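You operate a simulated robot arm through the tools that you are given. There is no shell and no other tool. Be economical: measure what you need, move in short steps, check, and stop when the job is done.

You are at the controls of a simulated robot arm. One attempt, no reset.

Task
Push the spares door shut. Then close the covers door. Then take the blue pane on the top of the panel table and put it away on the bay 2 of the padded rack. Then fetch the green coat gauge and stand it on the top of the wiring cart. Then put one of the spacers from the top of the lamp table on top of the beige batten on the top of the panel table. Then put the lens housing on the top of the lamp table away on the top of the glazing table. Do these in the order given. Set down upright: green coat gauge.

The check looks at the end state, three seconds after you hand in, the way a careful person would. Anything else that was tipped, shoved, dropped, spilled or broken makes it a failure. A push-on lid holds only when it is set on centred and level and pressed home; a screw cap is set on level and turned clockwise until tight.

Robot
A 7-joint arm with a vacuum gripper on a trunk, on a base that drives. Base frame: it is fixed to the floor where the robot stands at the start and does not move with it; the origin is under the middle of the robot, x ahead of it, y to its left, z up. Lengths are in m, angles in degrees, forces in N, time in s.
With the tool pointing down near the work surface it reaches from about 0.1 to 0.62 m from the robot's upright axis, wherever it stands. Its first joint turns from -69.0 to 172.0 degrees. Places, roughly: batten [0.75, -2.75, 1]; bay 2 of the padded rack [-3.5, -3.3, 0.9]; blue pane (20x15x6 cm) [0.7, -2.4, 0.9]; covers door [1.1, 0.1, 0.5]; green coat gauge [1.25, -2.5, 1]; lens housing (15x8x6 cm) [-1.4, -2.9, 0.9]; spacer (3x3x4 cm) [-1.3, -2.3, 0.9]; spares door [0.4, 0.2, 0.5]; top of the glazing table [-3.5, -2.4, 0.9]; top of the wiring cart [-1.3, -3.5, 0.8]. Payload 1.06 kg.
Tool frame: the origin (TCP) lies in the middle of the cups' lips, and z points out of the cups. The gripper has 1 cup of 0.024 m across, covering 0.024 by 0.024 m (tool x, y); the bellows give 0.008 m. With the vacuum on, a cup seals on a smooth face that it is pressed against (1 to 4 N); it does not hold porous or soft things. The pull reaches 23 N.
Orientation is told as [roll, pitch, yaw] about the base's x, y, z axes, in that order, counted from this pose: with the cups facing straight down, the tool's x points along the base's -x, its y along +y and its z along -z.

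Tools
- The arm moves only by the tool step_arm. Its argument "deltas" is a list of rows, each an object (a shift or turn left out is 0, a gripper value left out holds the last) with "translation": the shift along the tool's x, y, z in m, a list of three; "angular": the turn, a rotation vector about the tool's x, y, z in degrees, a list of three; "vac": the vacuum: 1 switches it on, -1 off. In form: [{"translation": [dx, dy, dz], "angular": [ax, ay, az], "vac": vac}, ...]. A call has 1 to 12 rows; each row is the pose to reach, as a shift and turn from the pose commanded when the call began, along the tool's axes at that moment. Each row takes 0.2 s and may step no farther than 0.05 m and 8.6 degrees from the row before; otherwise, or with a gripper value out of range, the whole call is refused. Where a pose cannot be reached the arm comes as near as it can. A force on the tool above 40 N (or 10 N above the force at the start of the call, whichever is more), or a blocked arm, ends the call early, and 0.2 s more pass. The pull builds up within a second once a cup has sealed. Time passes only in rows, and 0.2 s behind the last, so rows that repeat a pose give it time. It gives the time, the measured TCP pose, the force on the tool (base axes) and the pull of the vacuum at its end, in the units of the frame above (readings bear some noise), with the torque about the TCP (base axes, N m) and any sound that the robot's microphone picked up.
- Cameras (640 x 400 px; columns grow to the right, rows downward): "scene" is now at [0.2038, 0.0332, 1.0294]; the picture's right is [0.38, -0.93, 0.00], its down [-0.58, -0.24, -0.78] and it looks along [0.72, 0.29, -0.63] (base axes); focal length 214 px, centre (320, 200). "wrist" rides on the gripper at [0.078, 0.019, -0.096] in the tool frame; the picture's right is [-0.24, 0.97, 0.00], its down [-0.71, -0.17, -0.68] and it looks along [-0.67, -0.16, 0.73] (tool axes); focal length 243 px, centre (320, 200). There is no depth. A picture from a camera that has moved, and an enlarged one, comes with that camera's place and axes in the base frame and with its lens.
- get_image(camera): a new picture of that camera. No time passes.
- lift_body(by): slides the trunk up (or, below 0, down) by that many m; the arm and the scene camera ride with it, the base frame stays. It gives what a move gives, with no picture.
- steer(legs): drives the robot by 1 to 6 legs, each [ahead, left, turn to the left] in m, m and degrees, along the robot's own axes; the way and the turn of a leg run together, so that a leg with both is an arc; at most 1.5 m and 180 degrees a leg. The arm and the cameras ride along, it lands a little off, and it stops where it bumps. It gives what a move gives.
- aim_head(pan, tilt): turns the head with the scene camera to pan (to the left, within 80 degrees either way) and tilt (down, from -29 to 69), counted from straight ahead of the robot. It gives what a move gives.
- close_up(camera, box): a new picture of the part [left, top, right, bottom] of that camera's present view, enlarged. No time passes.
- job_done(): hands the job in; it is judged then, once.

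Go step by step. Nothing tells you exact positions but the pictures and the camera data: compare them with the known pose of the tool, close in by small moves and look again before you grip or let go. The budget is 165 turns and 128 pictures, counting those below and the enlarged ones. Unless the task says otherwise, let go and move clear before handing in, and close with one line.

The tools are called after "Call:" as name(argument=value, ...) on one line, values as JSON. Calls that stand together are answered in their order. step_arm: Moves the arm, as the interface text tells. Its arguments: {"type":"object","properties":{"deltas":{"type":"array","items":{"type":"object","properties":{"translation":{"type":"array","items":{"type":"number"}},"angular":{"type":"array","items":{"type":"number"}},"vac":{"type":"number"}}}}},"required":["deltas"]} The other tools are called the same way: lift_body (by) slides the trunk up or down; steer (legs) drives the base; aim_head (pan, tilt) turns the head that bears the scene camera; get_image (camera) takes a picture; close_up (camera, box) takes an enlarged picture of a part of a camera's view; job_done () hands the job in.

At the start:

```text
time_s: 0.0
position: [0.4481, 0.109, 0.9008]
orientation: [0.0, -0.1, 0.0]
wrist_force: [-0.8, 0.3, 0.5]
torque: [0.0, 0.02, 0.0]
pull: 0.2
trunk travel left (down, up): [-0.2, 0.292]
robot x, y, heading: [0.0021, 0.0029, 0.1]
head pan, tilt: [22.1, 38.8]
```

scene: 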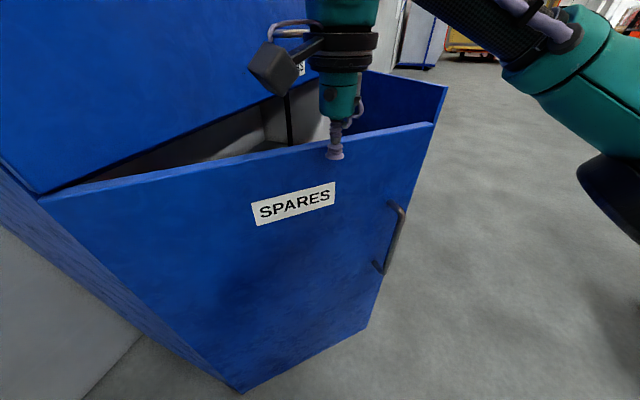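
wrist: 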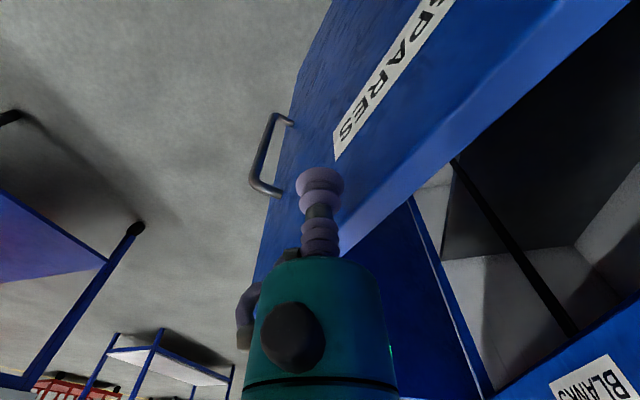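

I see the open spares door with its hinge on the left, right in front of me. I'll look around first to understand the cabinet and the covers door.

Call:
aim_head(pan=0, tilt=25)

Call:
get_image(camera="scene")

Call:
aim_head(pan=50, tilt=30)

Call:
get_image(camera="scene")

Call:
aim_head(pan=-70, tilt=20)

Call:
get_image(camera="scene")

```text
time_s: 0.9
position: [0.4482, 0.11, 0.8999]
orientation: [0.0, -0.1, 0.0]
wrist_force: [0.5, 0.0, 0.0]
torque: [0.02, 0.0, -0.03]
pull: 0.0
trunk travel left (down, up): [-0.2, 0.292]
robot x, y, heading: [-0.0008, 0.0012, -0.2]
head pan, tilt: [0.0, 25.0]
```

```text
125 pictures are left
camera scene: at [0.2164, 0.001, 1.0508], right [0.0, -1.0, 0.0], down [-0.42, 0.0, -0.91], along [0.91, 0.0, -0.42], focal length 214 px, centre (320, 200)
```

scene: 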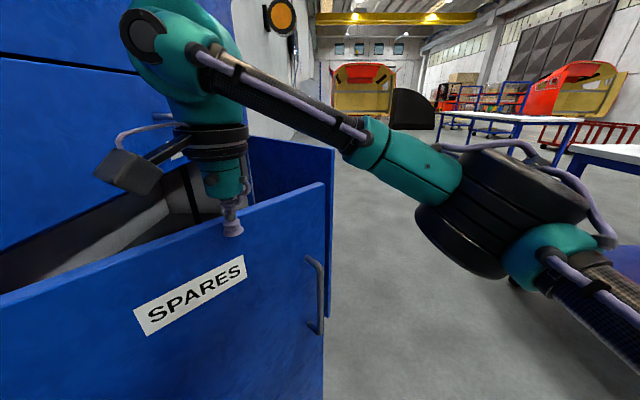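

```text
time_s: 2.0
position: [0.4475, 0.1094, 0.9002]
orientation: [0.1, 0.0, 0.0]
wrist_force: [-0.7, 0.0, 0.2]
torque: [0.01, -0.01, 0.02]
pull: 0.1
trunk travel left (down, up): [-0.2, 0.292]
robot x, y, heading: [0.0028, -0.0011, 0.3]
head pan, tilt: [50.0, 30.0]
```

```text
124 pictures are left
camera scene: at [0.1825, 0.0701, 1.0429], right [0.77, -0.64, 0.0], down [-0.32, -0.38, -0.87], along [0.56, 0.66, -0.5], focal length 214 px, centre (320, 200)
```

scene: 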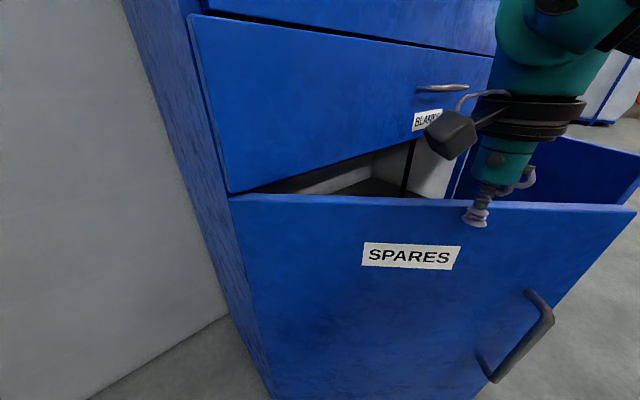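

```text
time_s: 4.0
position: [0.4471, 0.11, 0.8999]
orientation: [0.1, -0.1, 0.0]
wrist_force: [-0.8, 0.2, 0.5]
torque: [0.01, 0.02, 0.0]
pull: 0.0
trunk travel left (down, up): [-0.2, 0.292]
robot x, y, heading: [-0.0012, -0.0003, 0.1]
head pan, tilt: [-70.0, 20.0]
```

```text
123 pictures are left
camera scene: at [0.1562, -0.0866, 1.0589], right [-0.94, -0.34, 0.0], down [-0.12, 0.32, -0.94], along [0.32, -0.88, -0.34], focal length 214 px, centre (320, 200)
```

scene: 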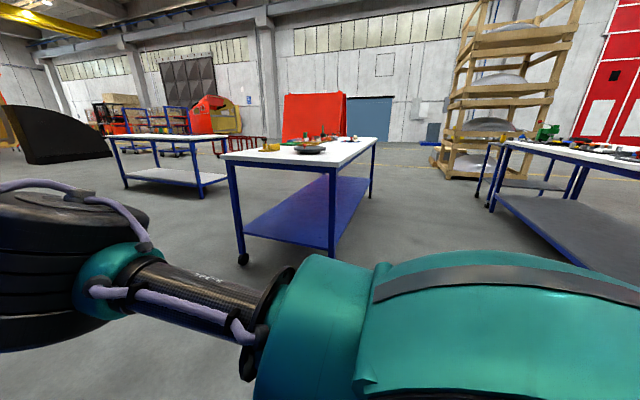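

The spares door is hinged at about (0.25, 0.34) and its free edge is near (0.60, 0), with the top at about z = 0.9. The cup sits just outside it, so I'll back off, lower and tilt the tool so it pushes with the cup forward.

Call:
step_arm(deltas=[{"translation": [0.02, -0.03, 0]}, {"translation": [0.02, -0.04, 0.01], "angular": [-7.5, -2.8, 0]}, {"translation": [0.02, -0.04, 0.02], "angular": [-15, -5.6, 0]}, {"translation": [0.02, -0.04, 0.03], "angular": [-22.5, -8.4, 0]}, {"translation": [0.02, -0.04, 0.04], "angular": [-30, -11.2, 0]}, {"translation": [0.02, -0.04, 0.05], "angular": [-37.5, -14, 0]}, {"translation": [0.02, -0.04, 0.06], "angular": [-45, -16.8, 0]}, {"translation": [0.02, -0.04, 0.07], "angular": [-52, -19.4, 0]}])

Call:
aim_head(pan=30, tilt=35)

Call:
get_image(camera="scene")

Call:
get_image(camera="wrist")

```text
time_s: 5.8
position: [0.4265, 0.0693, 0.8316]
orientation: [54.0, -16.8, -8.6]
wrist_force: [0.1, -0.4, 0.5]
torque: [0.02, 0.04, -0.01]
pull: 0.1
trunk travel left (down, up): [-0.2, 0.292]
robot x, y, heading: [0.0045, 0.0003, 0.0]
head pan, tilt: [-70.0, 20.0]
```

```text
time_s: 7.6
position: [0.4275, 0.069, 0.8318]
orientation: [53.7, -16.8, -8.6]
wrist_force: [0.0, -0.9, -0.5]
torque: [0.03, 0.01, 0.01]
pull: 0.1
trunk travel left (down, up): [-0.2, 0.292]
robot x, y, heading: [-0.0006, -0.0023, -0.1]
head pan, tilt: [30.0, 35.0]
```

```text
122 pictures are left
camera scene: at [0.2006, 0.0449, 1.0351], right [0.5, -0.87, 0.0], down [-0.5, -0.29, -0.82], along [0.71, 0.41, -0.57], focal length 214 px, centre (320, 200)
```

scene: 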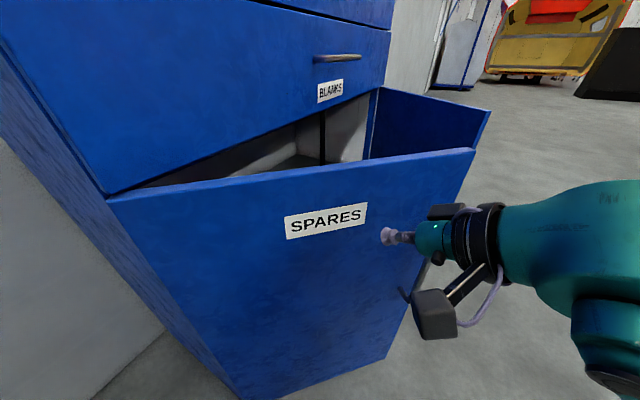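

```text
121 pictures are left
camera wrist: at [0.3219, 0.0194, 0.8764], right [0.08, 0.57, 0.82], down [0.5, -0.74, 0.46], along [0.86, 0.37, -0.34], focal length 243 px, centre (320, 200)
```

wrist: 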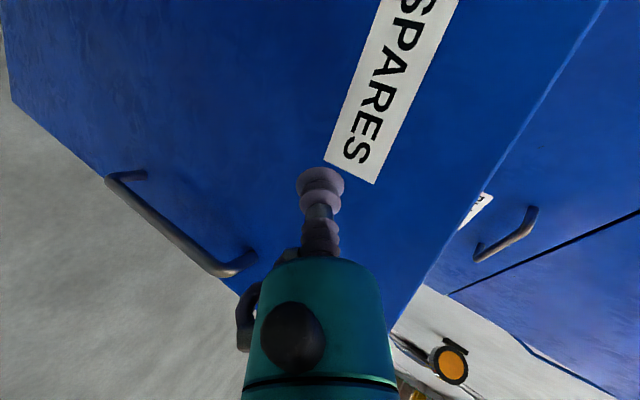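

The tool is now facing the door. I'll push it along an arc towards closed and watch the force.

Call:
step_arm(deltas=[{"translation": [-0.029, 0.008, 0.026]}, {"translation": [-0.058, 0.016, 0.052]}, {"translation": [-0.067, 0.024, 0.067]}, {"translation": [-0.075, 0.032, 0.082]}, {"translation": [-0.084, 0.04, 0.097]}, {"translation": [-0.0925, 0.047, 0.111]}, {"translation": [-0.098, 0.058, 0.129]}, {"translation": [-0.103, 0.069, 0.147]}, {"translation": [-0.108, 0.08, 0.165]}, {"translation": [-0.112, 0.092, 0.183]}])

Call:
get_image(camera="scene")

```text
time_s: 9.8
position: [0.5705, 0.2524, 0.8297]
orientation: [53.8, -16.7, -8.5]
wrist_force: [0.5, 0.3, 0.5]
torque: [-0.01, 0.02, 0.02]
pull: 0.0
trunk travel left (down, up): [-0.2, 0.292]
robot x, y, heading: [0.0001, -0.0017, 0.1]
head pan, tilt: [30.0, 35.0]
```

```text
120 pictures are left
camera scene: at [0.2005, 0.045, 1.0351], right [0.5, -0.87, 0.0], down [-0.5, -0.29, -0.82], along [0.71, 0.41, -0.57], focal length 214 px, centre (320, 200)
```

scene: 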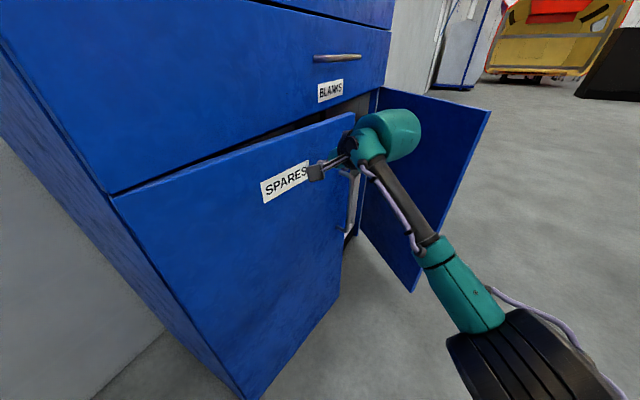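

The door is mostly closed. I'll continue in small steps until the force rises.

Call:
step_arm(deltas=[{"translation": [-0.001, 0.009, 0.013]}, {"translation": [-0.002, 0.018, 0.026]}, {"translation": [-0.003, 0.027, 0.039]}, {"translation": [-0.003, 0.036, 0.051]}, {"translation": [-0.003, 0.045, 0.063]}, {"translation": [-0.003, 0.054, 0.074]}, {"translation": [-0.003, 0.06, 0.082]}, {"translation": [-0.003, 0.066, 0.089]}])

Call:
get_image(camera="scene")

```text
time_s: 11.6
position: [0.5867, 0.3272, 0.8288]
orientation: [53.8, -16.8, -8.7]
wrist_force: [0.7, -11.7, 3.1]
torque: [0.14, 0.1, 0.0]
pull: 0.1
out of reach, approached as far as the arm can: row 6, 7, 8
trunk travel left (down, up): [-0.2, 0.292]
robot x, y, heading: [-0.0001, -0.002, -0.2]
head pan, tilt: [30.0, 35.0]
```

```text
119 pictures are left
camera scene: at [0.2006, 0.0437, 1.0351], right [0.5, -0.87, 0.0], down [-0.5, -0.29, -0.82], along [0.71, 0.41, -0.57], focal length 214 px, centre (320, 200)
```

scene: 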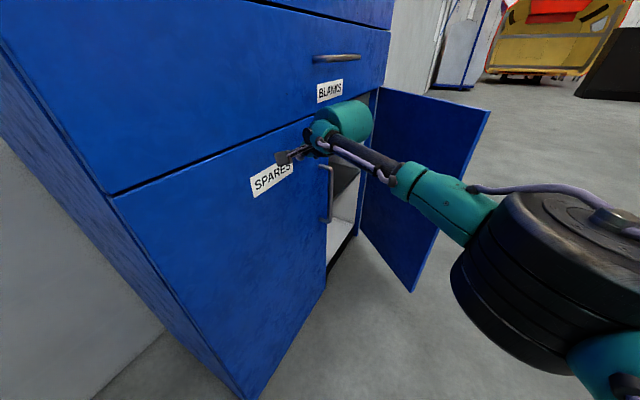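

The force rose to about 12 N, which suggests it is shut. I'll back off the way I came and look closely.

Call:
step_arm(deltas=[{"translation": [0.0, -0.02, -0.03]}, {"translation": [0.0, -0.05, -0.06]}, {"translation": [0.02, -0.08, -0.09]}, {"translation": [0.04, -0.1, -0.12]}, {"translation": [0.07, -0.12, -0.15]}])

Call:
get_image(camera="scene")

```text
time_s: 12.8
position: [0.4964, 0.15, 0.8046]
orientation: [53.7, -16.9, -8.6]
wrist_force: [-0.1, -0.3, -0.4]
torque: [0.01, 0.02, 0.0]
pull: 0.1
trunk travel left (down, up): [-0.2, 0.292]
robot x, y, heading: [0.0001, -0.001, -0.0]
head pan, tilt: [30.0, 35.0]
```

```text
118 pictures are left
camera scene: at [0.2005, 0.0449, 1.0351], right [0.5, -0.87, 0.0], down [-0.5, -0.29, -0.82], along [0.71, 0.41, -0.57], focal length 214 px, centre (320, 200)
```

scene: 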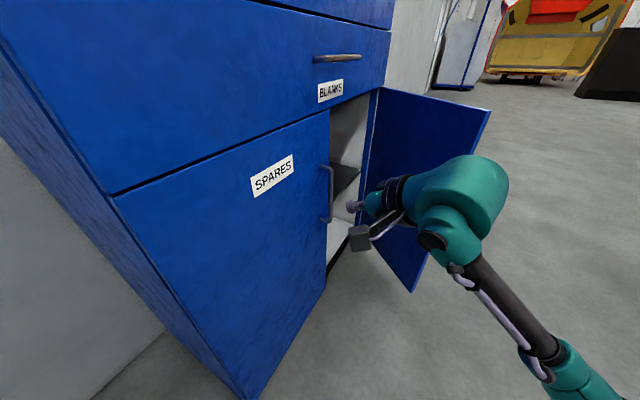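

The spares door is shut. The covers door has its hinge at about (1.26, 0.35) and its free edge at (0.98, -0.05), so I'll drive round to its outer side.

Call:
steer(legs=[[0, -0.6, 0], [0.88, 0, 0], [0, 0, 45]])

Call:
get_image(camera="scene")

```text
time_s: 22.5
position: [1.1263, -0.1386, 0.8042]
orientation: [53.6, -16.8, 36.9]
wrist_force: [0.0, -0.2, 0.0]
torque: [-0.03, -0.02, -0.04]
pull: 0.1
trunk travel left (down, up): [-0.2, 0.292]
robot x, y, heading: [0.8841, -0.5966, 45.3]
head pan, tilt: [30.0, 35.0]
```

```text
117 pictures are left
camera scene: at [0.9935, -0.4213, 1.0351], right [0.97, -0.25, 0.0], down [-0.15, -0.55, -0.82], along [0.21, 0.79, -0.57], focal length 214 px, centre (320, 200)
```

scene: 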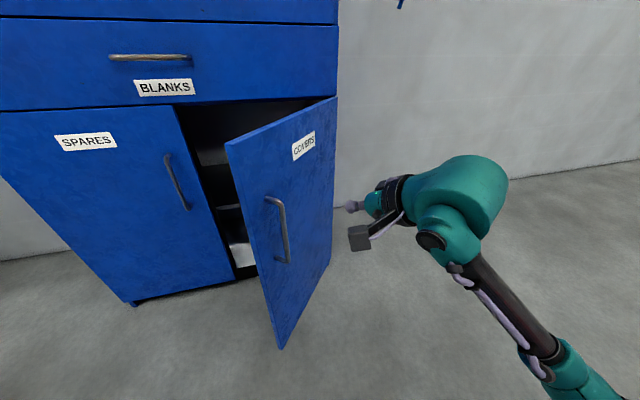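

The covers door is open about 49 degrees and the tool stands clear on its outer side. I'll drive closer so the arm can push.

Call:
steer(legs=[[0.12, 0.19, 0]])

Call:
get_image(camera="scene")

```text
time_s: 24.3
position: [1.0764, 0.0851, 0.8027]
orientation: [53.7, -16.8, 36.7]
wrist_force: [-0.2, 0.4, 0.2]
torque: [-0.01, -0.01, 0.04]
pull: 0.0
trunk travel left (down, up): [-0.2, 0.292]
robot x, y, heading: [0.8329, -0.3716, 45.3]
head pan, tilt: [30.0, 35.0]
```

```text
116 pictures are left
camera scene: at [0.9425, -0.1981, 1.0351], right [0.97, -0.25, 0.0], down [-0.15, -0.55, -0.82], along [0.21, 0.79, -0.57], focal length 214 px, centre (320, 200)
```

scene: 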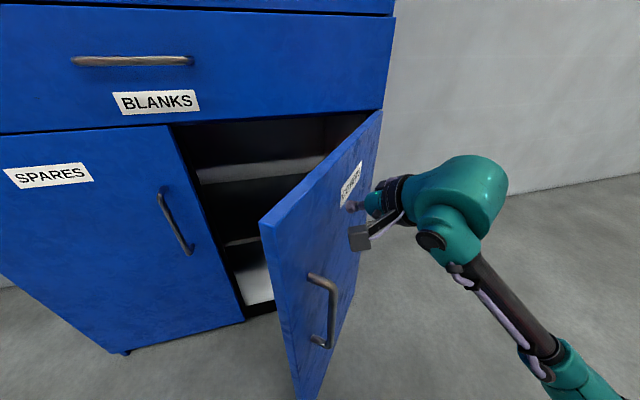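

The cup is close to the covers label. I'll push with the arm now.

Call:
step_arm(deltas=[{"translation": [-0.005, 0.017, 0.02]}, {"translation": [-0.011, 0.033, 0.039]}, {"translation": [-0.016, 0.05, 0.059]}, {"translation": [-0.021, 0.067, 0.079]}, {"translation": [-0.027, 0.083, 0.098]}, {"translation": [-0.032, 0.1, 0.118]}])

Call:
get_image(camera="scene")

```text
time_s: 25.7
position: [1.0052, 0.2251, 0.8245]
orientation: [53.7, -16.8, 36.8]
wrist_force: [0.1, 0.4, -0.6]
torque: [0.01, 0.02, 0.02]
pull: 0.1
trunk travel left (down, up): [-0.2, 0.292]
robot x, y, heading: [0.8346, -0.3741, 45.4]
head pan, tilt: [30.0, 35.0]
```

```text
115 pictures are left
camera scene: at [0.9425, -0.198, 1.0351], right [0.97, -0.25, 0.0], down [-0.15, -0.55, -0.82], along [0.21, 0.79, -0.57], focal length 214 px, centre (320, 200)
```

scene: 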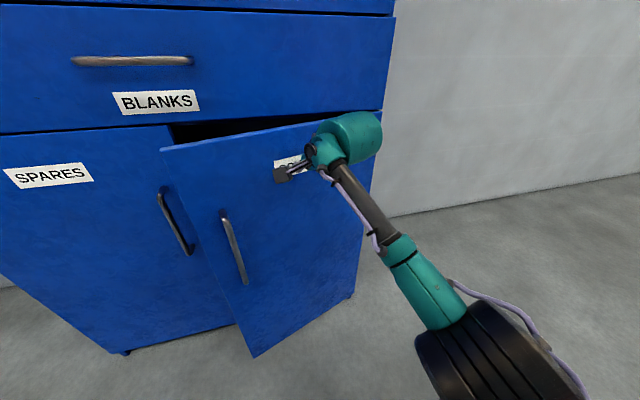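

The door is nearly shut but the arm is at its reach. I'll drive the base forward a little to push further.

Call:
steer(legs=[[0.05, 0.05, 0]])

Call:
step_arm(deltas=[{"translation": [-0.004, 0.004, 0.009]}, {"translation": [-0.008, 0.008, 0.018]}, {"translation": [-0.012, 0.012, 0.027]}, {"translation": [-0.016, 0.016, 0.036]}, {"translation": [-0.02, 0.02, 0.043]}])

Call:
get_image(camera="scene")

```text
time_s: 26.7
position: [1.008, 0.2937, 0.8234]
orientation: [53.7, -16.7, 36.7]
wrist_force: [-0.3, 0.1, -0.2]
torque: [-0.01, 0.01, 0.0]
pull: 0.0
trunk travel left (down, up): [-0.2, 0.292]
robot x, y, heading: [0.8332, -0.3086, 45.1]
head pan, tilt: [30.0, 35.0]
```

```text
time_s: 27.7
position: [1.0004, 0.3272, 0.8246]
orientation: [53.6, -16.9, 36.7]
wrist_force: [4.0, -35.5, 7.1]
torque: [0.38, -0.1, -0.12]
pull: 0.1
out of reach, approached as far as the arm can: row 5
trunk travel left (down, up): [-0.2, 0.292]
robot x, y, heading: [0.8353, -0.3018, 45.0]
head pan, tilt: [30.0, 35.0]
stopped in row 5: the force on the tool passed its limit (the readings are from after the stop); the commanded pose is now the measured one
```

```text
114 pictures are left
camera scene: at [0.9443, -0.1338, 1.0358], right [0.97, -0.26, 0.0], down [-0.15, -0.55, -0.82], along [0.21, 0.79, -0.57], focal length 214 px, centre (320, 200)
```

scene: 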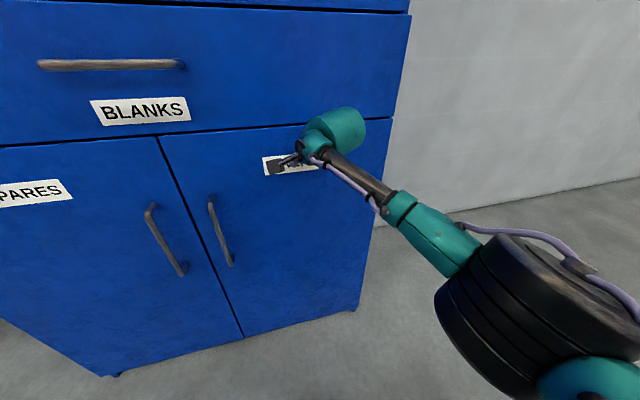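

Both doors are shut. I'll back off and bring the tool upright again.

Call:
step_arm(deltas=[{"translation": [0, 0, -0.04]}, {"translation": [0, 0, -0.08]}, {"translation": [0, 0, -0.12], "angular": [7.5, 2.8, 0]}, {"translation": [0, 0.01, -0.14], "angular": [15, 5.6, 0]}, {"translation": [0, 0.02, -0.15], "angular": [22.5, 8.4, 0]}, {"translation": [0, 0.04, -0.16], "angular": [30, 11.2, 0]}, {"translation": [-0.02, 0.05, -0.17], "angular": [37.5, 14, 0]}, {"translation": [-0.03, 0.06, -0.18], "angular": [45, 16.8, 0]}, {"translation": [-0.04, 0.07, -0.18], "angular": [52, 19.4, 0]}])

Call:
get_image(camera="scene")

```text
time_s: 29.7
position: [1.1307, 0.1835, 0.9595]
orientation: [6.5, -2.5, 45.1]
wrist_force: [0.2, 0.8, 0.2]
torque: [-0.03, 0.01, -0.01]
pull: 0.1
out of reach, approached as far as the arm can: row 7, 8, 9
trunk travel left (down, up): [-0.2, 0.292]
robot x, y, heading: [0.8352, -0.3081, 45.0]
head pan, tilt: [30.0, 35.0]
```

```text
113 pictures are left
camera scene: at [0.9437, -0.1292, 1.0351], right [0.97, -0.26, 0.0], down [-0.15, -0.55, -0.82], along [0.21, 0.79, -0.57], focal length 214 px, centre (320, 200)
```

scene: 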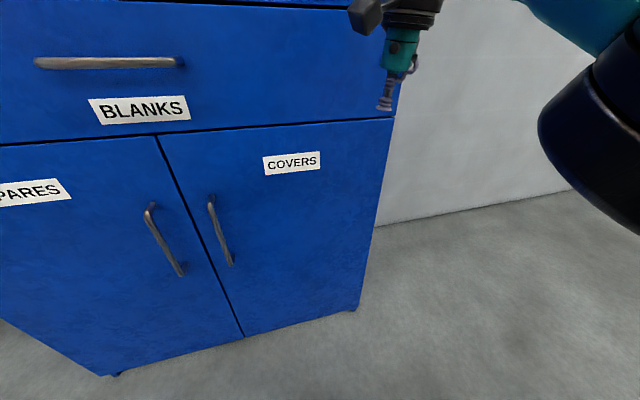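

Both doors are closed. I'll back off and turn to face the tables.

Call:
steer(legs=[[-0.3, 0.0, 0], [0, 0, -135]])

Call:
aim_head(pan=0, tilt=15)

Call:
lift_body(by=0.2)

Call:
get_image(camera="scene")

Call:
aim_head(pan=60, tilt=15)

Call:
get_image(camera="scene")

Call:
aim_head(pan=-60, tilt=15)

Call:
get_image(camera="scene")

```text
time_s: 37.3
position: [0.7597, -1.0767, 0.9603]
orientation: [6.5, -2.6, -89.0]
wrist_force: [0.6, -0.6, 0.1]
torque: [-0.02, -0.05, -0.01]
pull: 0.1
trunk travel left (down, up): [-0.2, 0.292]
robot x, y, heading: [0.6117, -0.5293, -88.8]
head pan, tilt: [30.0, 35.0]
```

```text
time_s: 38.3
position: [0.7603, -1.0792, 0.9599]
orientation: [6.5, -2.4, -88.9]
wrist_force: [0.5, -0.1, 0.5]
torque: [0.0, 0.01, 0.02]
pull: 0.0
trunk travel left (down, up): [-0.2, 0.292]
robot x, y, heading: [0.6164, -0.5287, -88.9]
head pan, tilt: [0.0, 15.0]
```

```text
time_s: 40.4
position: [0.7591, -1.0184, 1.258]
orientation: [6.8, -15.5, -89.0]
wrist_force: [0.1, -0.4, -0.4]
torque: [-0.02, -0.01, 0.01]
pull: 0.1
trunk travel left (down, up): [-0.4, 0.092]
robot x, y, heading: [0.6102, -0.5243, -88.8]
head pan, tilt: [0.0, 15.0]
```

```text
112 pictures are left
camera scene: at [0.6153, -0.6916, 1.2704], right [-1.0, -0.02, 0.0], down [-0.01, 0.26, -0.97], along [0.02, -0.97, -0.26], focal length 214 px, centre (320, 200)
```

scene: 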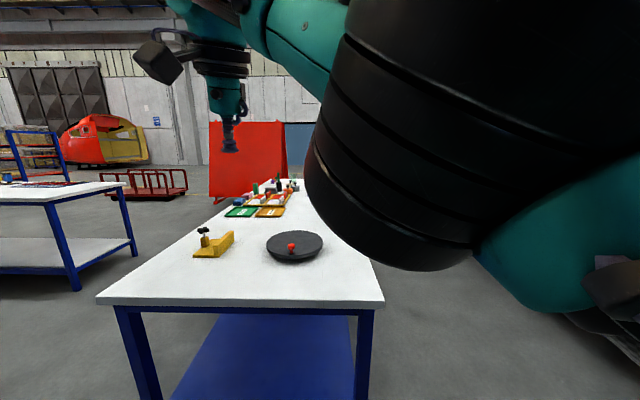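

```text
time_s: 41.7
position: [0.7587, -1.0193, 1.2593]
orientation: [6.7, -15.5, -89.1]
wrist_force: [-0.4, -1.1, -1.1]
torque: [-0.02, -0.03, -0.01]
pull: 0.0
trunk travel left (down, up): [-0.4, 0.092]
robot x, y, heading: [0.6121, -0.524, -88.9]
head pan, tilt: [60.0, 15.0]
```

```text
111 pictures are left
camera scene: at [0.6952, -0.6433, 1.2704], right [-0.48, -0.88, 0.0], down [-0.23, 0.12, -0.97], along [0.85, -0.47, -0.26], focal length 214 px, centre (320, 200)
```

scene: 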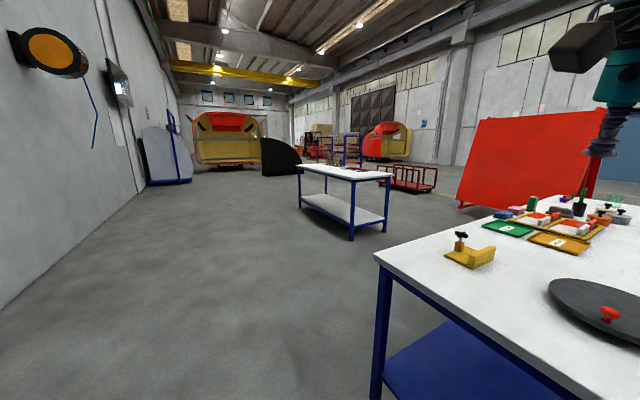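

```text
time_s: 43.7
position: [0.7588, -1.0191, 1.2589]
orientation: [6.7, -15.4, -89.0]
wrist_force: [0.0, -0.1, 0.5]
torque: [0.03, -0.01, -0.01]
pull: 0.0
trunk travel left (down, up): [-0.4, 0.092]
robot x, y, heading: [0.6155, -0.5268, -88.7]
head pan, tilt: [-60.0, 15.0]
```

```text
110 pictures are left
camera scene: at [0.5335, -0.6465, 1.2704], right [-0.52, 0.86, 0.0], down [0.22, 0.13, -0.97], along [-0.83, -0.5, -0.26], focal length 214 px, centre (320, 200)
```

scene: 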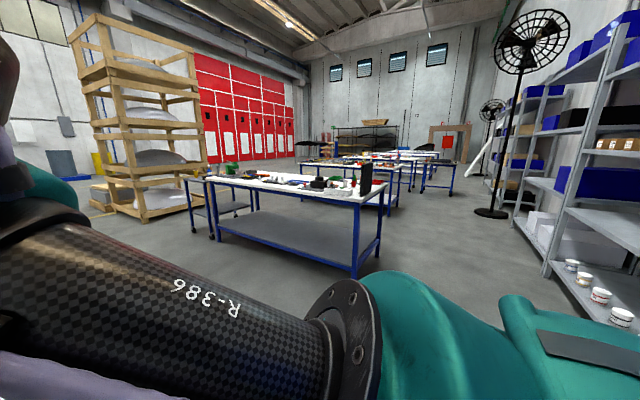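

The panel table runs from about x = 0.45 to 1.23 and y = -1.18 to -3.3, with the small things at its far half. I'll drive down the aisle to its west side and face it.

Call:
steer(legs=[[0, -0.75, 0], [1.45, 0, 0], [0.45, 0, 0], [0, 0, 89]])

Call:
aim_head(pan=0, tilt=40)

Call:
get_image(camera="scene")

```text
time_s: 60.9
position: [0.349, -2.3005, 1.2589]
orientation: [6.6, -15.5, 0.2]
wrist_force: [0.5, -0.3, -0.3]
torque: [-0.01, -0.02, 0.01]
pull: 0.1
trunk travel left (down, up): [-0.4, 0.092]
robot x, y, heading: [-0.1458, -2.436, 0.1]
head pan, tilt: [-60.0, 15.0]
```

```text
time_s: 62.2
position: [0.3508, -2.2988, 1.2581]
orientation: [6.6, -15.5, 0.2]
wrist_force: [0.3, -0.2, -0.5]
torque: [0.0, 0.0, 0.06]
pull: 0.0
trunk travel left (down, up): [-0.4, 0.092]
robot x, y, heading: [-0.1472, -2.434, 0.3]
head pan, tilt: [0.0, 40.0]
```

```text
109 pictures are left
camera scene: at [0.0119, -2.4388, 1.2342], right [-0.04, -1.0, 0.0], down [-0.61, 0.02, -0.79], along [0.79, -0.03, -0.61], focal length 214 px, centre (320, 200)
```

scene: 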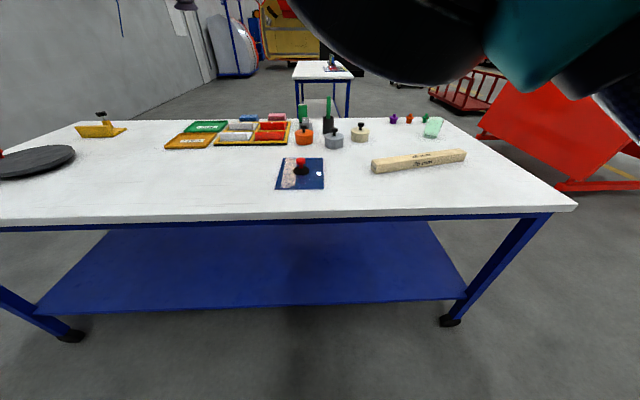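

I see the blue pane with something red on it. I'll zoom in.

Call:
close_up(camera="scene", box=[230, 80, 480, 236])

```text
2.56 times, centred on (355, 158) of scene
camera zoom: at [0.0119, -2.4388, 1.2342], right [-0.04, -1.0, 0.0], down [-0.61, 0.02, -0.79], along [0.79, -0.03, -0.61], focal length 549 px, centre (230, 308)
```

zoom: 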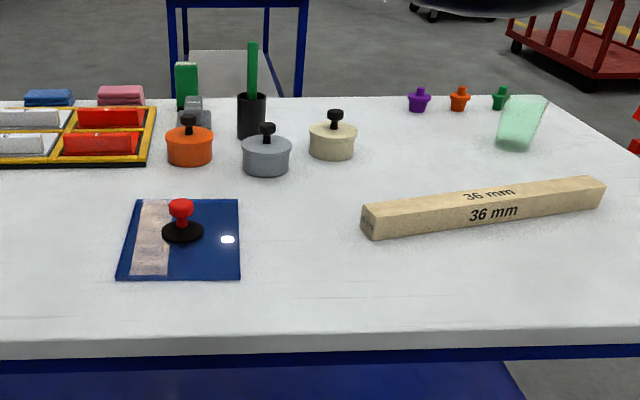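

The pane lies at x 0.545–0.75 and y -2.475 to -2.33, with a red-knobbed suction lifter at its centre (0.652, -2.40). I'll drive closer, level the tool and look from the wrist.

Call:
steer(legs=[[0.24, 0, 0]])

Call:
step_arm(deltas=[{"angular": [3.3, 7.7, 0]}, {"angular": [6.6, 15.5, 0]}, {"angular": [6.6, 15.5, 0]}])

Call:
get_image(camera="wrist")

Call:
get_image(camera="scene")

```text
time_s: 64.0
position: [0.5934, -2.3014, 1.2579]
orientation: [6.7, -15.5, -0.2]
wrist_force: [0.2, -0.1, 0.2]
torque: [0.01, 0.02, -0.02]
pull: 0.3
trunk travel left (down, up): [-0.4, 0.092]
robot x, y, heading: [0.0941, -2.4349, 0.2]
head pan, tilt: [0.0, 40.0]
```

```text
time_s: 64.8
position: [0.5675, -2.3335, 1.2281]
orientation: [-0.1, 0.0, 0.6]
wrist_force: [0.9, 0.1, -0.3]
torque: [0.01, -0.02, -0.01]
pull: 0.0
out of reach, approached as far as the arm can: row 1, 2, 3
trunk travel left (down, up): [-0.4, 0.092]
robot x, y, heading: [0.0962, -2.4351, 0.2]
head pan, tilt: [0.0, 40.0]
```

```text
107 pictures are left
camera wrist: at [0.4884, -2.315, 1.3235], right [0.22, 0.97, 0.0], down [0.71, -0.16, 0.69], along [0.67, -0.15, -0.73], focal length 243 px, centre (320, 200)
```

wrist: 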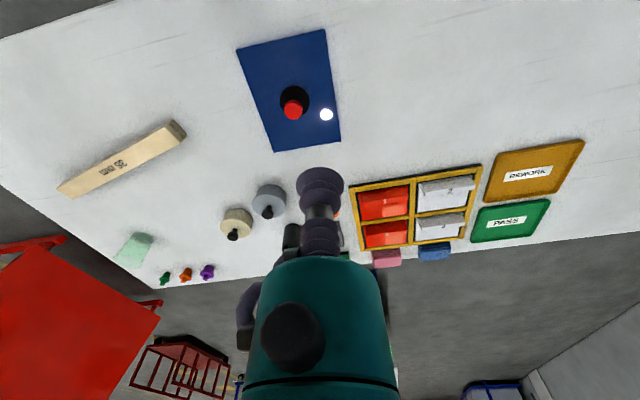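

```text
106 pictures are left
camera scene: at [0.2532, -2.4349, 1.231], right [0.0, -1.0, 0.0], down [-0.64, 0.0, -0.77], along [0.77, 0.0, -0.64], focal length 214 px, centre (320, 200)
```

scene: 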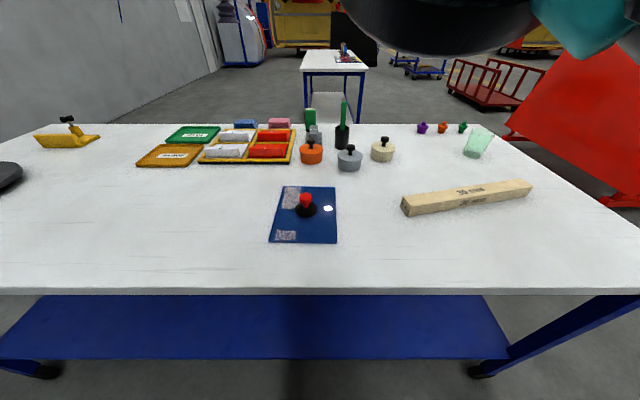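

The knob top is at about (0.638, -2.40). I'll move above it and look again.

Call:
step_arm(deltas=[{"translation": [0, 0, 0.04]}, {"translation": [-0.01, -0.01, 0.08]}, {"translation": [-0.03, -0.03, 0.12]}, {"translation": [-0.05, -0.05, 0.155]}, {"translation": [-0.07, -0.066, 0.185]}, {"translation": [-0.07, -0.066, 0.21]}, {"translation": [-0.07, -0.066, 0.21]}])

Call:
get_image(camera="wrist")

Call:
close_up(camera="scene", box=[240, 120, 400, 260])

```text
time_s: 66.4
position: [0.6378, -2.3939, 1.016]
orientation: [0.0, 0.0, 0.8]
wrist_force: [0.4, 0.5, -0.3]
torque: [0.0, 0.0, 0.0]
pull: 0.1
trunk travel left (down, up): [-0.4, 0.092]
robot x, y, heading: [0.0983, -2.4397, 0.3]
head pan, tilt: [0.0, 40.0]
```

```text
105 pictures are left
camera wrist: at [0.5594, -2.3744, 1.111], right [0.22, 0.97, 0.0], down [0.71, -0.16, 0.69], along [0.67, -0.15, -0.73], focal length 243 px, centre (320, 200)
```

wrist: 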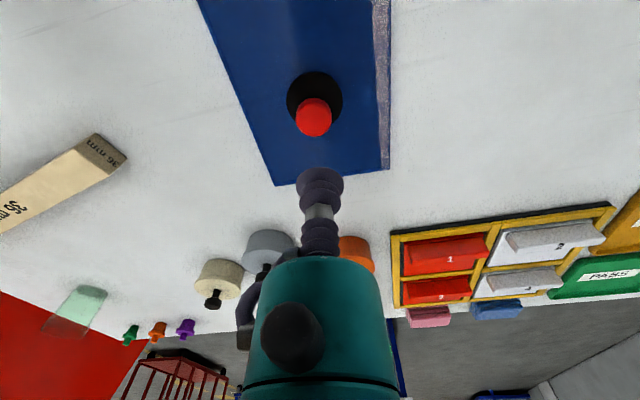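

```text
2.86 times, centred on (320, 190) of scene
camera zoom: at [0.2535, -2.4353, 1.2309], right [0.0, -1.0, 0.0], down [-0.64, 0.0, -0.77], along [0.77, 0.0, -0.64], focal length 613 px, centre (320, 229)
```

zoom: 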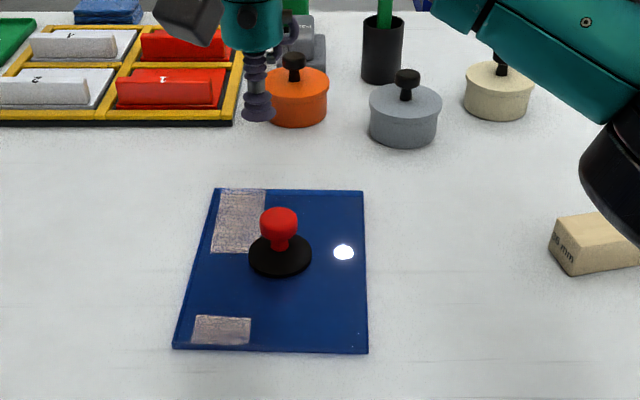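

The knob has a flat top at about (0.640, -2.398, 0.92). I'll lower onto it with the vacuum on.

Call:
step_arm(deltas=[{"translation": [-0.002, -0.004, 0.04], "vac": 1}, {"translation": [-0.002, -0.004, 0.075], "vac": 1}, {"translation": [-0.002, -0.004, 0.088], "vac": 1}, {"translation": [-0.002, -0.004, 0.093], "vac": 1}, {"translation": [-0.002, -0.004, 0.097], "vac": 1}, {"translation": [-0.002, -0.004, 0.099], "vac": 1}, {"translation": [-0.002, -0.004, 0.099], "vac": 1}, {"translation": [-0.002, -0.004, 0.099], "vac": 1}])

Call:
close_up(camera="wrist", box=[220, 60, 420, 260])

```text
time_s: 68.2
position: [0.6399, -2.4, 0.9169]
orientation: [-0.1, -0.1, 0.8]
wrist_force: [-0.3, 0.3, -0.5]
torque: [-0.01, 0.03, 0.03]
pull: 0.0
trunk travel left (down, up): [-0.4, 0.092]
robot x, y, heading: [0.0954, -2.439, 0.1]
head pan, tilt: [0.0, 40.0]
```

```text
2.00 times, centred on (320, 160) of wrist
camera zoom: at [0.5612, -2.3805, 1.0128], right [0.22, 0.97, 0.0], down [0.71, -0.16, 0.69], along [0.67, -0.15, -0.73], focal length 485 px, centre (320, 280)
```

zoom: 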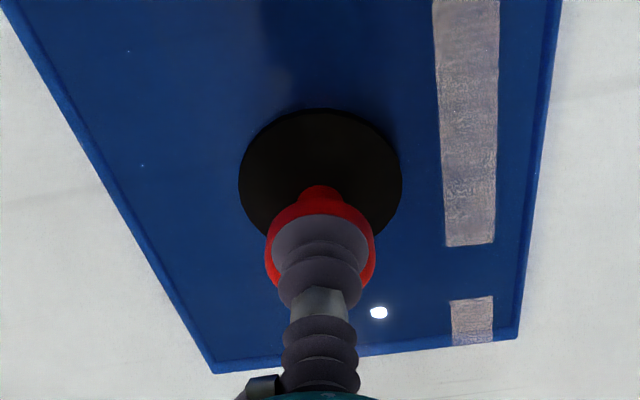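

It's well centred but not yet touching. I'll go lower in small steps.

Call:
step_arm(deltas=[{"translation": [0, 0, 0.003]}, {"translation": [0, 0, 0.006]}, {"translation": [0, 0, 0.009]}, {"translation": [0, 0, 0.009]}, {"translation": [0, 0, 0.009]}])

```text
time_s: 69.4
position: [0.6399, -2.3995, 0.909]
orientation: [-0.2, 0.0, 0.8]
wrist_force: [-0.3, 0.1, 1.8]
torque: [0.01, -0.01, -0.02]
pull: 0.1
trunk travel left (down, up): [-0.4, 0.092]
robot x, y, heading: [0.0985, -2.4394, 0.1]
head pan, tilt: [0.0, 40.0]
```

Call:
step_arm(deltas=[{"translation": [0, 0, 0.002]}, {"translation": [0, 0, 0.002]}, {"translation": [0, 0, 0.003]}, {"translation": [0, 0, 0.003]}, {"translation": [0, 0, 0.003]}])

Call:
close_up(camera="wrist", box=[220, 60, 420, 260])

```text
time_s: 70.6
position: [0.6399, -2.3992, 0.9065]
orientation: [-0.1, 0.0, 0.8]
wrist_force: [-0.4, 0.8, 3.9]
torque: [-0.03, -0.03, -0.01]
pull: 0.1
trunk travel left (down, up): [-0.4, 0.092]
robot x, y, heading: [0.0991, -2.4364, 0.2]
head pan, tilt: [0.0, 40.0]
```

```text
2.00 times, centred on (320, 160) of wrist
camera zoom: at [0.5599, -2.3809, 1.0011], right [0.22, 0.98, 0.0], down [0.71, -0.16, 0.69], along [0.67, -0.15, -0.73], focal length 485 px, centre (320, 280)
```

zoom: 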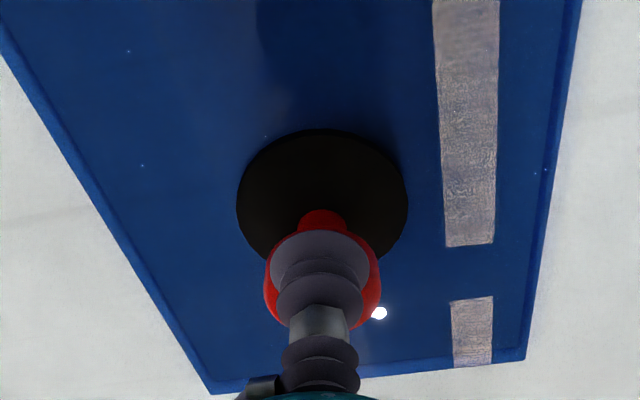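

The cup is centred but isn't sealing. I'll lift off and examine the knob's top.

Call:
step_arm(deltas=[{"translation": [0, 0, -0.04], "vac": -1}, {"translation": [0, 0, -0.08]}, {"translation": [0, 0, -0.08]}])

Call:
close_up(camera="scene", box=[286, 180, 326, 220])

Call:
close_up(camera="wrist", box=[270, 60, 370, 160])

```text
time_s: 71.4
position: [0.6403, -2.4007, 0.99]
orientation: [0.0, 0.0, 0.7]
wrist_force: [-0.4, -0.2, 0.0]
torque: [0.01, 0.03, 0.02]
pull: 0.1
trunk travel left (down, up): [-0.4, 0.092]
robot x, y, heading: [0.096, -2.4345, 0.3]
head pan, tilt: [0.0, 40.0]
```

```text
10.00 times, centred on (306, 200) of scene
camera zoom: at [0.2536, -2.4353, 1.2308], right [0.0, -1.0, 0.0], down [-0.64, 0.0, -0.77], along [0.77, 0.0, -0.64], focal length 2145 px, centre (460, 200)
```

zoom: 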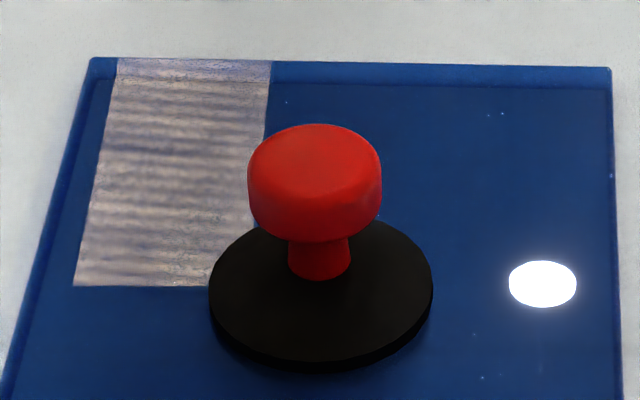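

```text
4.00 times, centred on (320, 110) of wrist
camera zoom: at [0.5604, -2.3817, 1.0843], right [0.22, 0.97, 0.0], down [0.71, -0.16, 0.69], along [0.67, -0.15, -0.73], focal length 970 px, centre (320, 560)
```

zoom: 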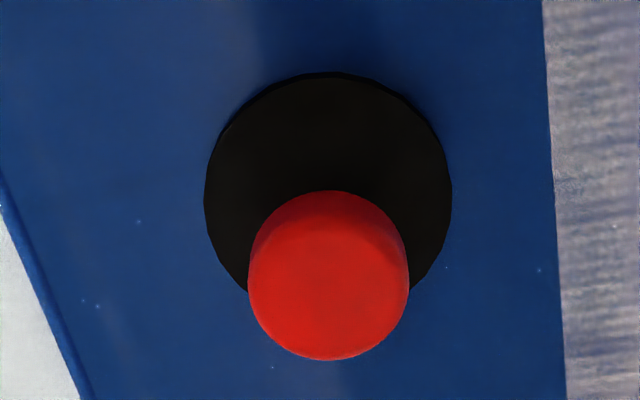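

The knob is flat but only about 3 cm wide, and my estimate was off: it is centred at about (0.649, -2.400) with its top at 0.911. I'll shift 9 mm and try again.

Call:
step_arm(deltas=[{"translation": [-0.009, 0, 0.03], "vac": 1}, {"translation": [-0.009, 0, 0.06]}, {"translation": [-0.009, 0, 0.075]}, {"translation": [-0.009, 0, 0.078]}, {"translation": [-0.009, 0, 0.08]}, {"translation": [-0.009, 0, 0.082]}, {"translation": [-0.009, 0, 0.082]}, {"translation": [-0.009, 0, 0.082]}, {"translation": [-0.009, 0, 0.082]}])

Call:
close_up(camera="wrist", box=[220, 60, 420, 260])

```text
time_s: 73.4
position: [0.6467, -2.3987, 0.9047]
orientation: [-0.1, -0.1, 0.8]
wrist_force: [8.5, 1.9, 19.2]
torque: [-0.03, 0.06, -0.06]
pull: 22.8
trunk travel left (down, up): [-0.4, 0.092]
robot x, y, heading: [0.0955, -2.4364, -0.0]
head pan, tilt: [0.0, 40.0]
```

```text
2.00 times, centred on (320, 160) of wrist
camera zoom: at [0.5683, -2.3809, 0.9995], right [0.22, 0.97, 0.0], down [0.71, -0.16, 0.69], along [0.67, -0.15, -0.73], focal length 485 px, centre (320, 280)
```

zoom: 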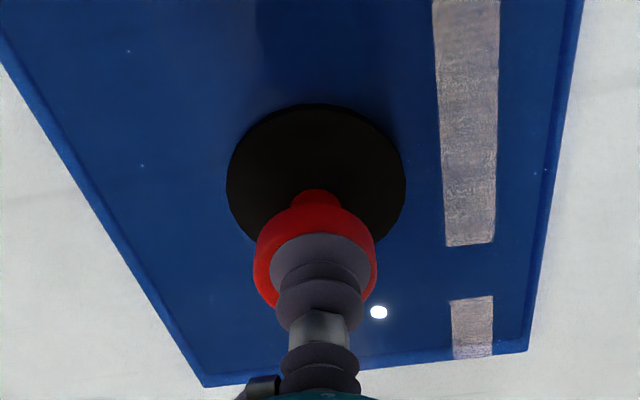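

It has sealed with a pull of 22.8 N. I'll lift the pane slowly.

Call:
step_arm(deltas=[{"translation": [0, 0, -0.005]}, {"translation": [0, 0, -0.015]}, {"translation": [0, 0, -0.03]}, {"translation": [0, 0, -0.06]}, {"translation": [0, 0, -0.09]}, {"translation": [0, 0, -0.12]}, {"translation": [0, 0, -0.15]}, {"translation": [0.02, 0, -0.17]}, {"translation": [0.05, 0, -0.18]}, {"translation": [0.08, 0, -0.18]}, {"translation": [0.12, 0, -0.18]}])

Call:
get_image(camera="scene")

```text
time_s: 75.8
position: [0.5252, -2.4018, 1.0824]
orientation: [-0.1, 0.0, 0.8]
wrist_force: [-0.6, 0.0, -5.4]
torque: [-0.02, -0.05, -0.04]
pull: 23.1
trunk travel left (down, up): [-0.4, 0.092]
robot x, y, heading: [0.0934, -2.4368, -0.1]
head pan, tilt: [0.0, 40.0]
```

```text
98 pictures are left
camera scene: at [0.2535, -2.4353, 1.2309], right [0.0, -1.0, 0.0], down [-0.64, 0.0, -0.77], along [0.77, 0.0, -0.64], focal length 214 px, centre (320, 200)
```

scene: 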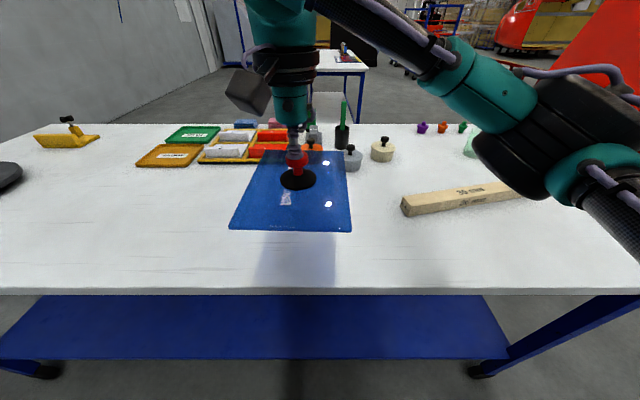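

The pane is held (about 5.4 N). I'll back into the aisle, go north past the tables and turn west to see the way to the rack.

Call:
steer(legs=[[-0.3, 0, 0], [0, 1.4, 0], [0, 0.4, 0], [0, 0, 90], [0, 0, 90]])

Call:
aim_head(pan=0, tilt=15)

Call:
get_image(camera="scene")

Call:
aim_head(pan=40, tilt=15)

Call:
get_image(camera="scene")

```text
time_s: 94.2
position: [-0.6537, -0.7238, 1.0819]
orientation: [0.0, 0.0, -175.7]
wrist_force: [0.7, 0.3, -6.2]
torque: [0.02, -0.04, 0.0]
pull: 22.6
trunk travel left (down, up): [-0.4, 0.092]
robot x, y, heading: [-0.2243, -0.6591, -176.1]
head pan, tilt: [0.0, 40.0]
```

```text
time_s: 95.0
position: [-0.6532, -0.7234, 1.0807]
orientation: [-0.2, 0.0, -175.6]
wrist_force: [0.2, -1.0, -6.2]
torque: [0.0, -0.02, 0.01]
pull: 23.3
trunk travel left (down, up): [-0.4, 0.092]
robot x, y, heading: [-0.2264, -0.6581, -176.3]
head pan, tilt: [0.0, 15.0]
```

```text
97 pictures are left
camera scene: at [-0.3954, -0.6705, 1.2703], right [-0.06, 1.0, 0.0], down [0.26, 0.02, -0.97], along [-0.96, -0.06, -0.26], focal length 214 px, centre (320, 200)
```

scene: 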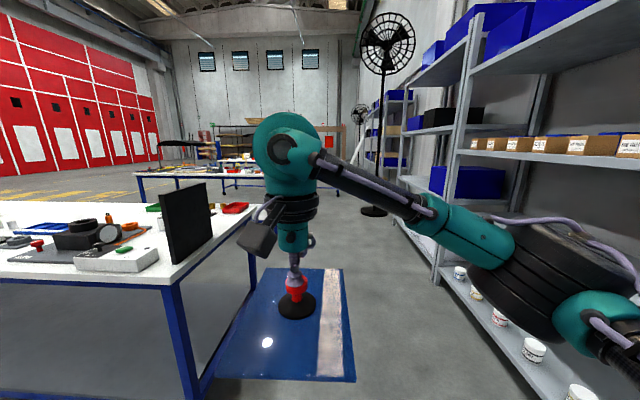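

```text
time_s: 96.1
position: [-0.6534, -0.7233, 1.0814]
orientation: [-0.1, 0.1, -175.6]
wrist_force: [-0.7, -0.6, -6.3]
torque: [0.02, 0.01, 0.01]
pull: 23.2
trunk travel left (down, up): [-0.4, 0.092]
robot x, y, heading: [-0.2261, -0.6636, -176.4]
head pan, tilt: [40.0, 15.0]
```

```text
96 pictures are left
camera scene: at [-0.3698, -0.729, 1.2704], right [-0.69, 0.72, 0.0], down [0.19, 0.18, -0.97], along [-0.7, -0.67, -0.26], focal length 214 px, centre (320, 200)
```

scene: 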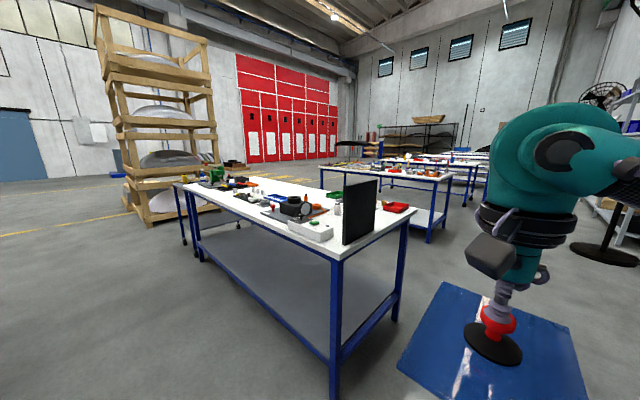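

The way west along y ≈ -0.66 is clear, and the aisle at x ≈ -2.35 leads south between the lamp and glazing tables. I'll drive there.

Call:
steer(legs=[[0, 0, -3.7], [1.45, 0, 0], [0.7, 0, 0], [0, 0, 90], [1.3, 0, 0]])

Call:
aim_head(pan=-35, tilt=22)

Call:
get_image(camera="scene")

Call:
aim_head(pan=15, tilt=15)

Call:
get_image(camera="scene")

```text
time_s: 117.0
position: [-2.3575, -2.3792, 1.0809]
orientation: [-0.1, 0.0, -89.8]
wrist_force: [0.3, 0.6, -6.6]
torque: [0.06, -0.04, 0.0]
pull: 22.6
trunk travel left (down, up): [-0.4, 0.092]
robot x, y, heading: [-2.3892, -1.9496, -90.2]
head pan, tilt: [40.0, 15.0]
```

```text
time_s: 118.5
position: [-2.3568, -2.3788, 1.0819]
orientation: [0.0, -0.1, -89.7]
wrist_force: [0.7, 0.5, -6.3]
torque: [0.01, -0.02, 0.02]
pull: 22.8
trunk travel left (down, up): [-0.4, 0.092]
robot x, y, heading: [-2.3887, -1.9521, -90.3]
head pan, tilt: [-35.0, 22.0]
```

```text
95 pictures are left
camera scene: at [-2.4449, -2.0984, 1.259], right [-0.81, 0.58, 0.0], down [0.22, 0.31, -0.93], along [-0.54, -0.75, -0.37], focal length 214 px, centre (320, 200)
```

scene: 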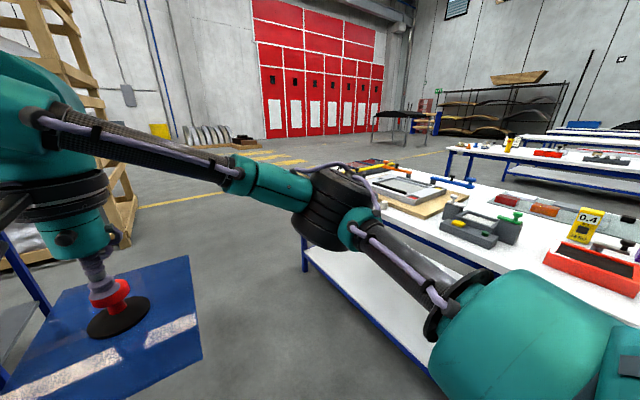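

```text
time_s: 119.7
position: [-2.3576, -2.3806, 1.0814]
orientation: [-0.1, 0.0, -89.7]
wrist_force: [-0.4, -0.6, -6.7]
torque: [0.0, -0.02, 0.01]
pull: 23.0
trunk travel left (down, up): [-0.4, 0.092]
robot x, y, heading: [-2.3872, -1.9477, -90.2]
head pan, tilt: [15.0, 15.0]
```

```text
94 pictures are left
camera scene: at [-2.3677, -2.1133, 1.2704], right [-0.97, -0.25, 0.0], down [-0.06, 0.25, -0.97], along [0.24, -0.94, -0.26], focal length 214 px, centre (320, 200)
```

scene: 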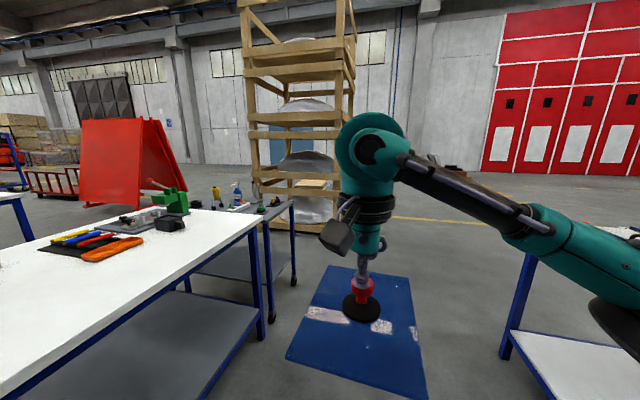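

The glazing table lies to the west with a rack-like item at its far south end. I'll raise the trunk a bit, drive to about y = -3.1 and face west.

Call:
lift_body(by=0.08)

Call:
steer(legs=[[1.15, 0.05, 0], [0, 0, -90]])

Call:
aim_head(pan=0, tilt=30)

Call:
get_image(camera="scene")

```text
time_s: 120.9
position: [-2.3572, -2.3799, 1.1595]
orientation: [-0.1, 0.1, -89.7]
wrist_force: [0.3, -0.2, -7.3]
torque: [0.04, 0.0, 0.01]
pull: 22.9
trunk travel left (down, up): [-0.48, 0.012]
robot x, y, heading: [-2.3915, -1.9504, -90.5]
head pan, tilt: [15.0, 15.0]
```

```text
time_s: 130.7
position: [-2.7667, -3.1334, 1.1613]
orientation: [-0.1, 0.0, 178.8]
wrist_force: [0.0, 0.3, -5.8]
torque: [0.0, -0.01, 0.0]
pull: 23.0
trunk travel left (down, up): [-0.48, 0.012]
robot x, y, heading: [-2.3311, -3.1133, 177.9]
head pan, tilt: [15.0, 15.0]
```

```text
time_s: 131.5
position: [-2.7668, -3.1339, 1.1623]
orientation: [-0.1, 0.0, 178.7]
wrist_force: [-0.3, -0.7, -6.4]
torque: [0.02, -0.01, -0.03]
pull: 23.1
trunk travel left (down, up): [-0.48, 0.012]
robot x, y, heading: [-2.3343, -3.1125, 177.9]
head pan, tilt: [0.0, 30.0]
```

```text
93 pictures are left
camera scene: at [-2.4434, -3.1092, 1.3379], right [0.04, 1.0, 0.0], down [0.5, -0.02, -0.87], along [-0.87, 0.03, -0.5], focal length 214 px, centre (320, 200)
```

scene: 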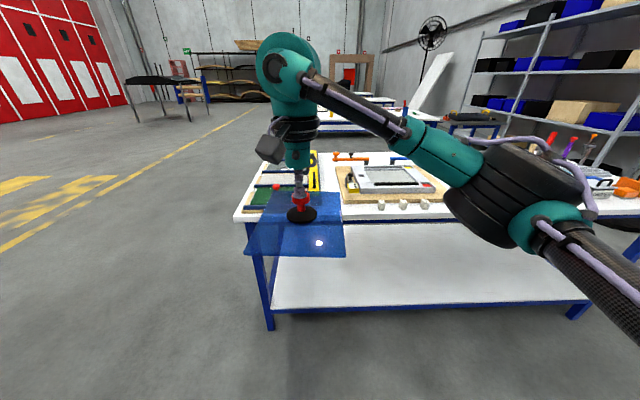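

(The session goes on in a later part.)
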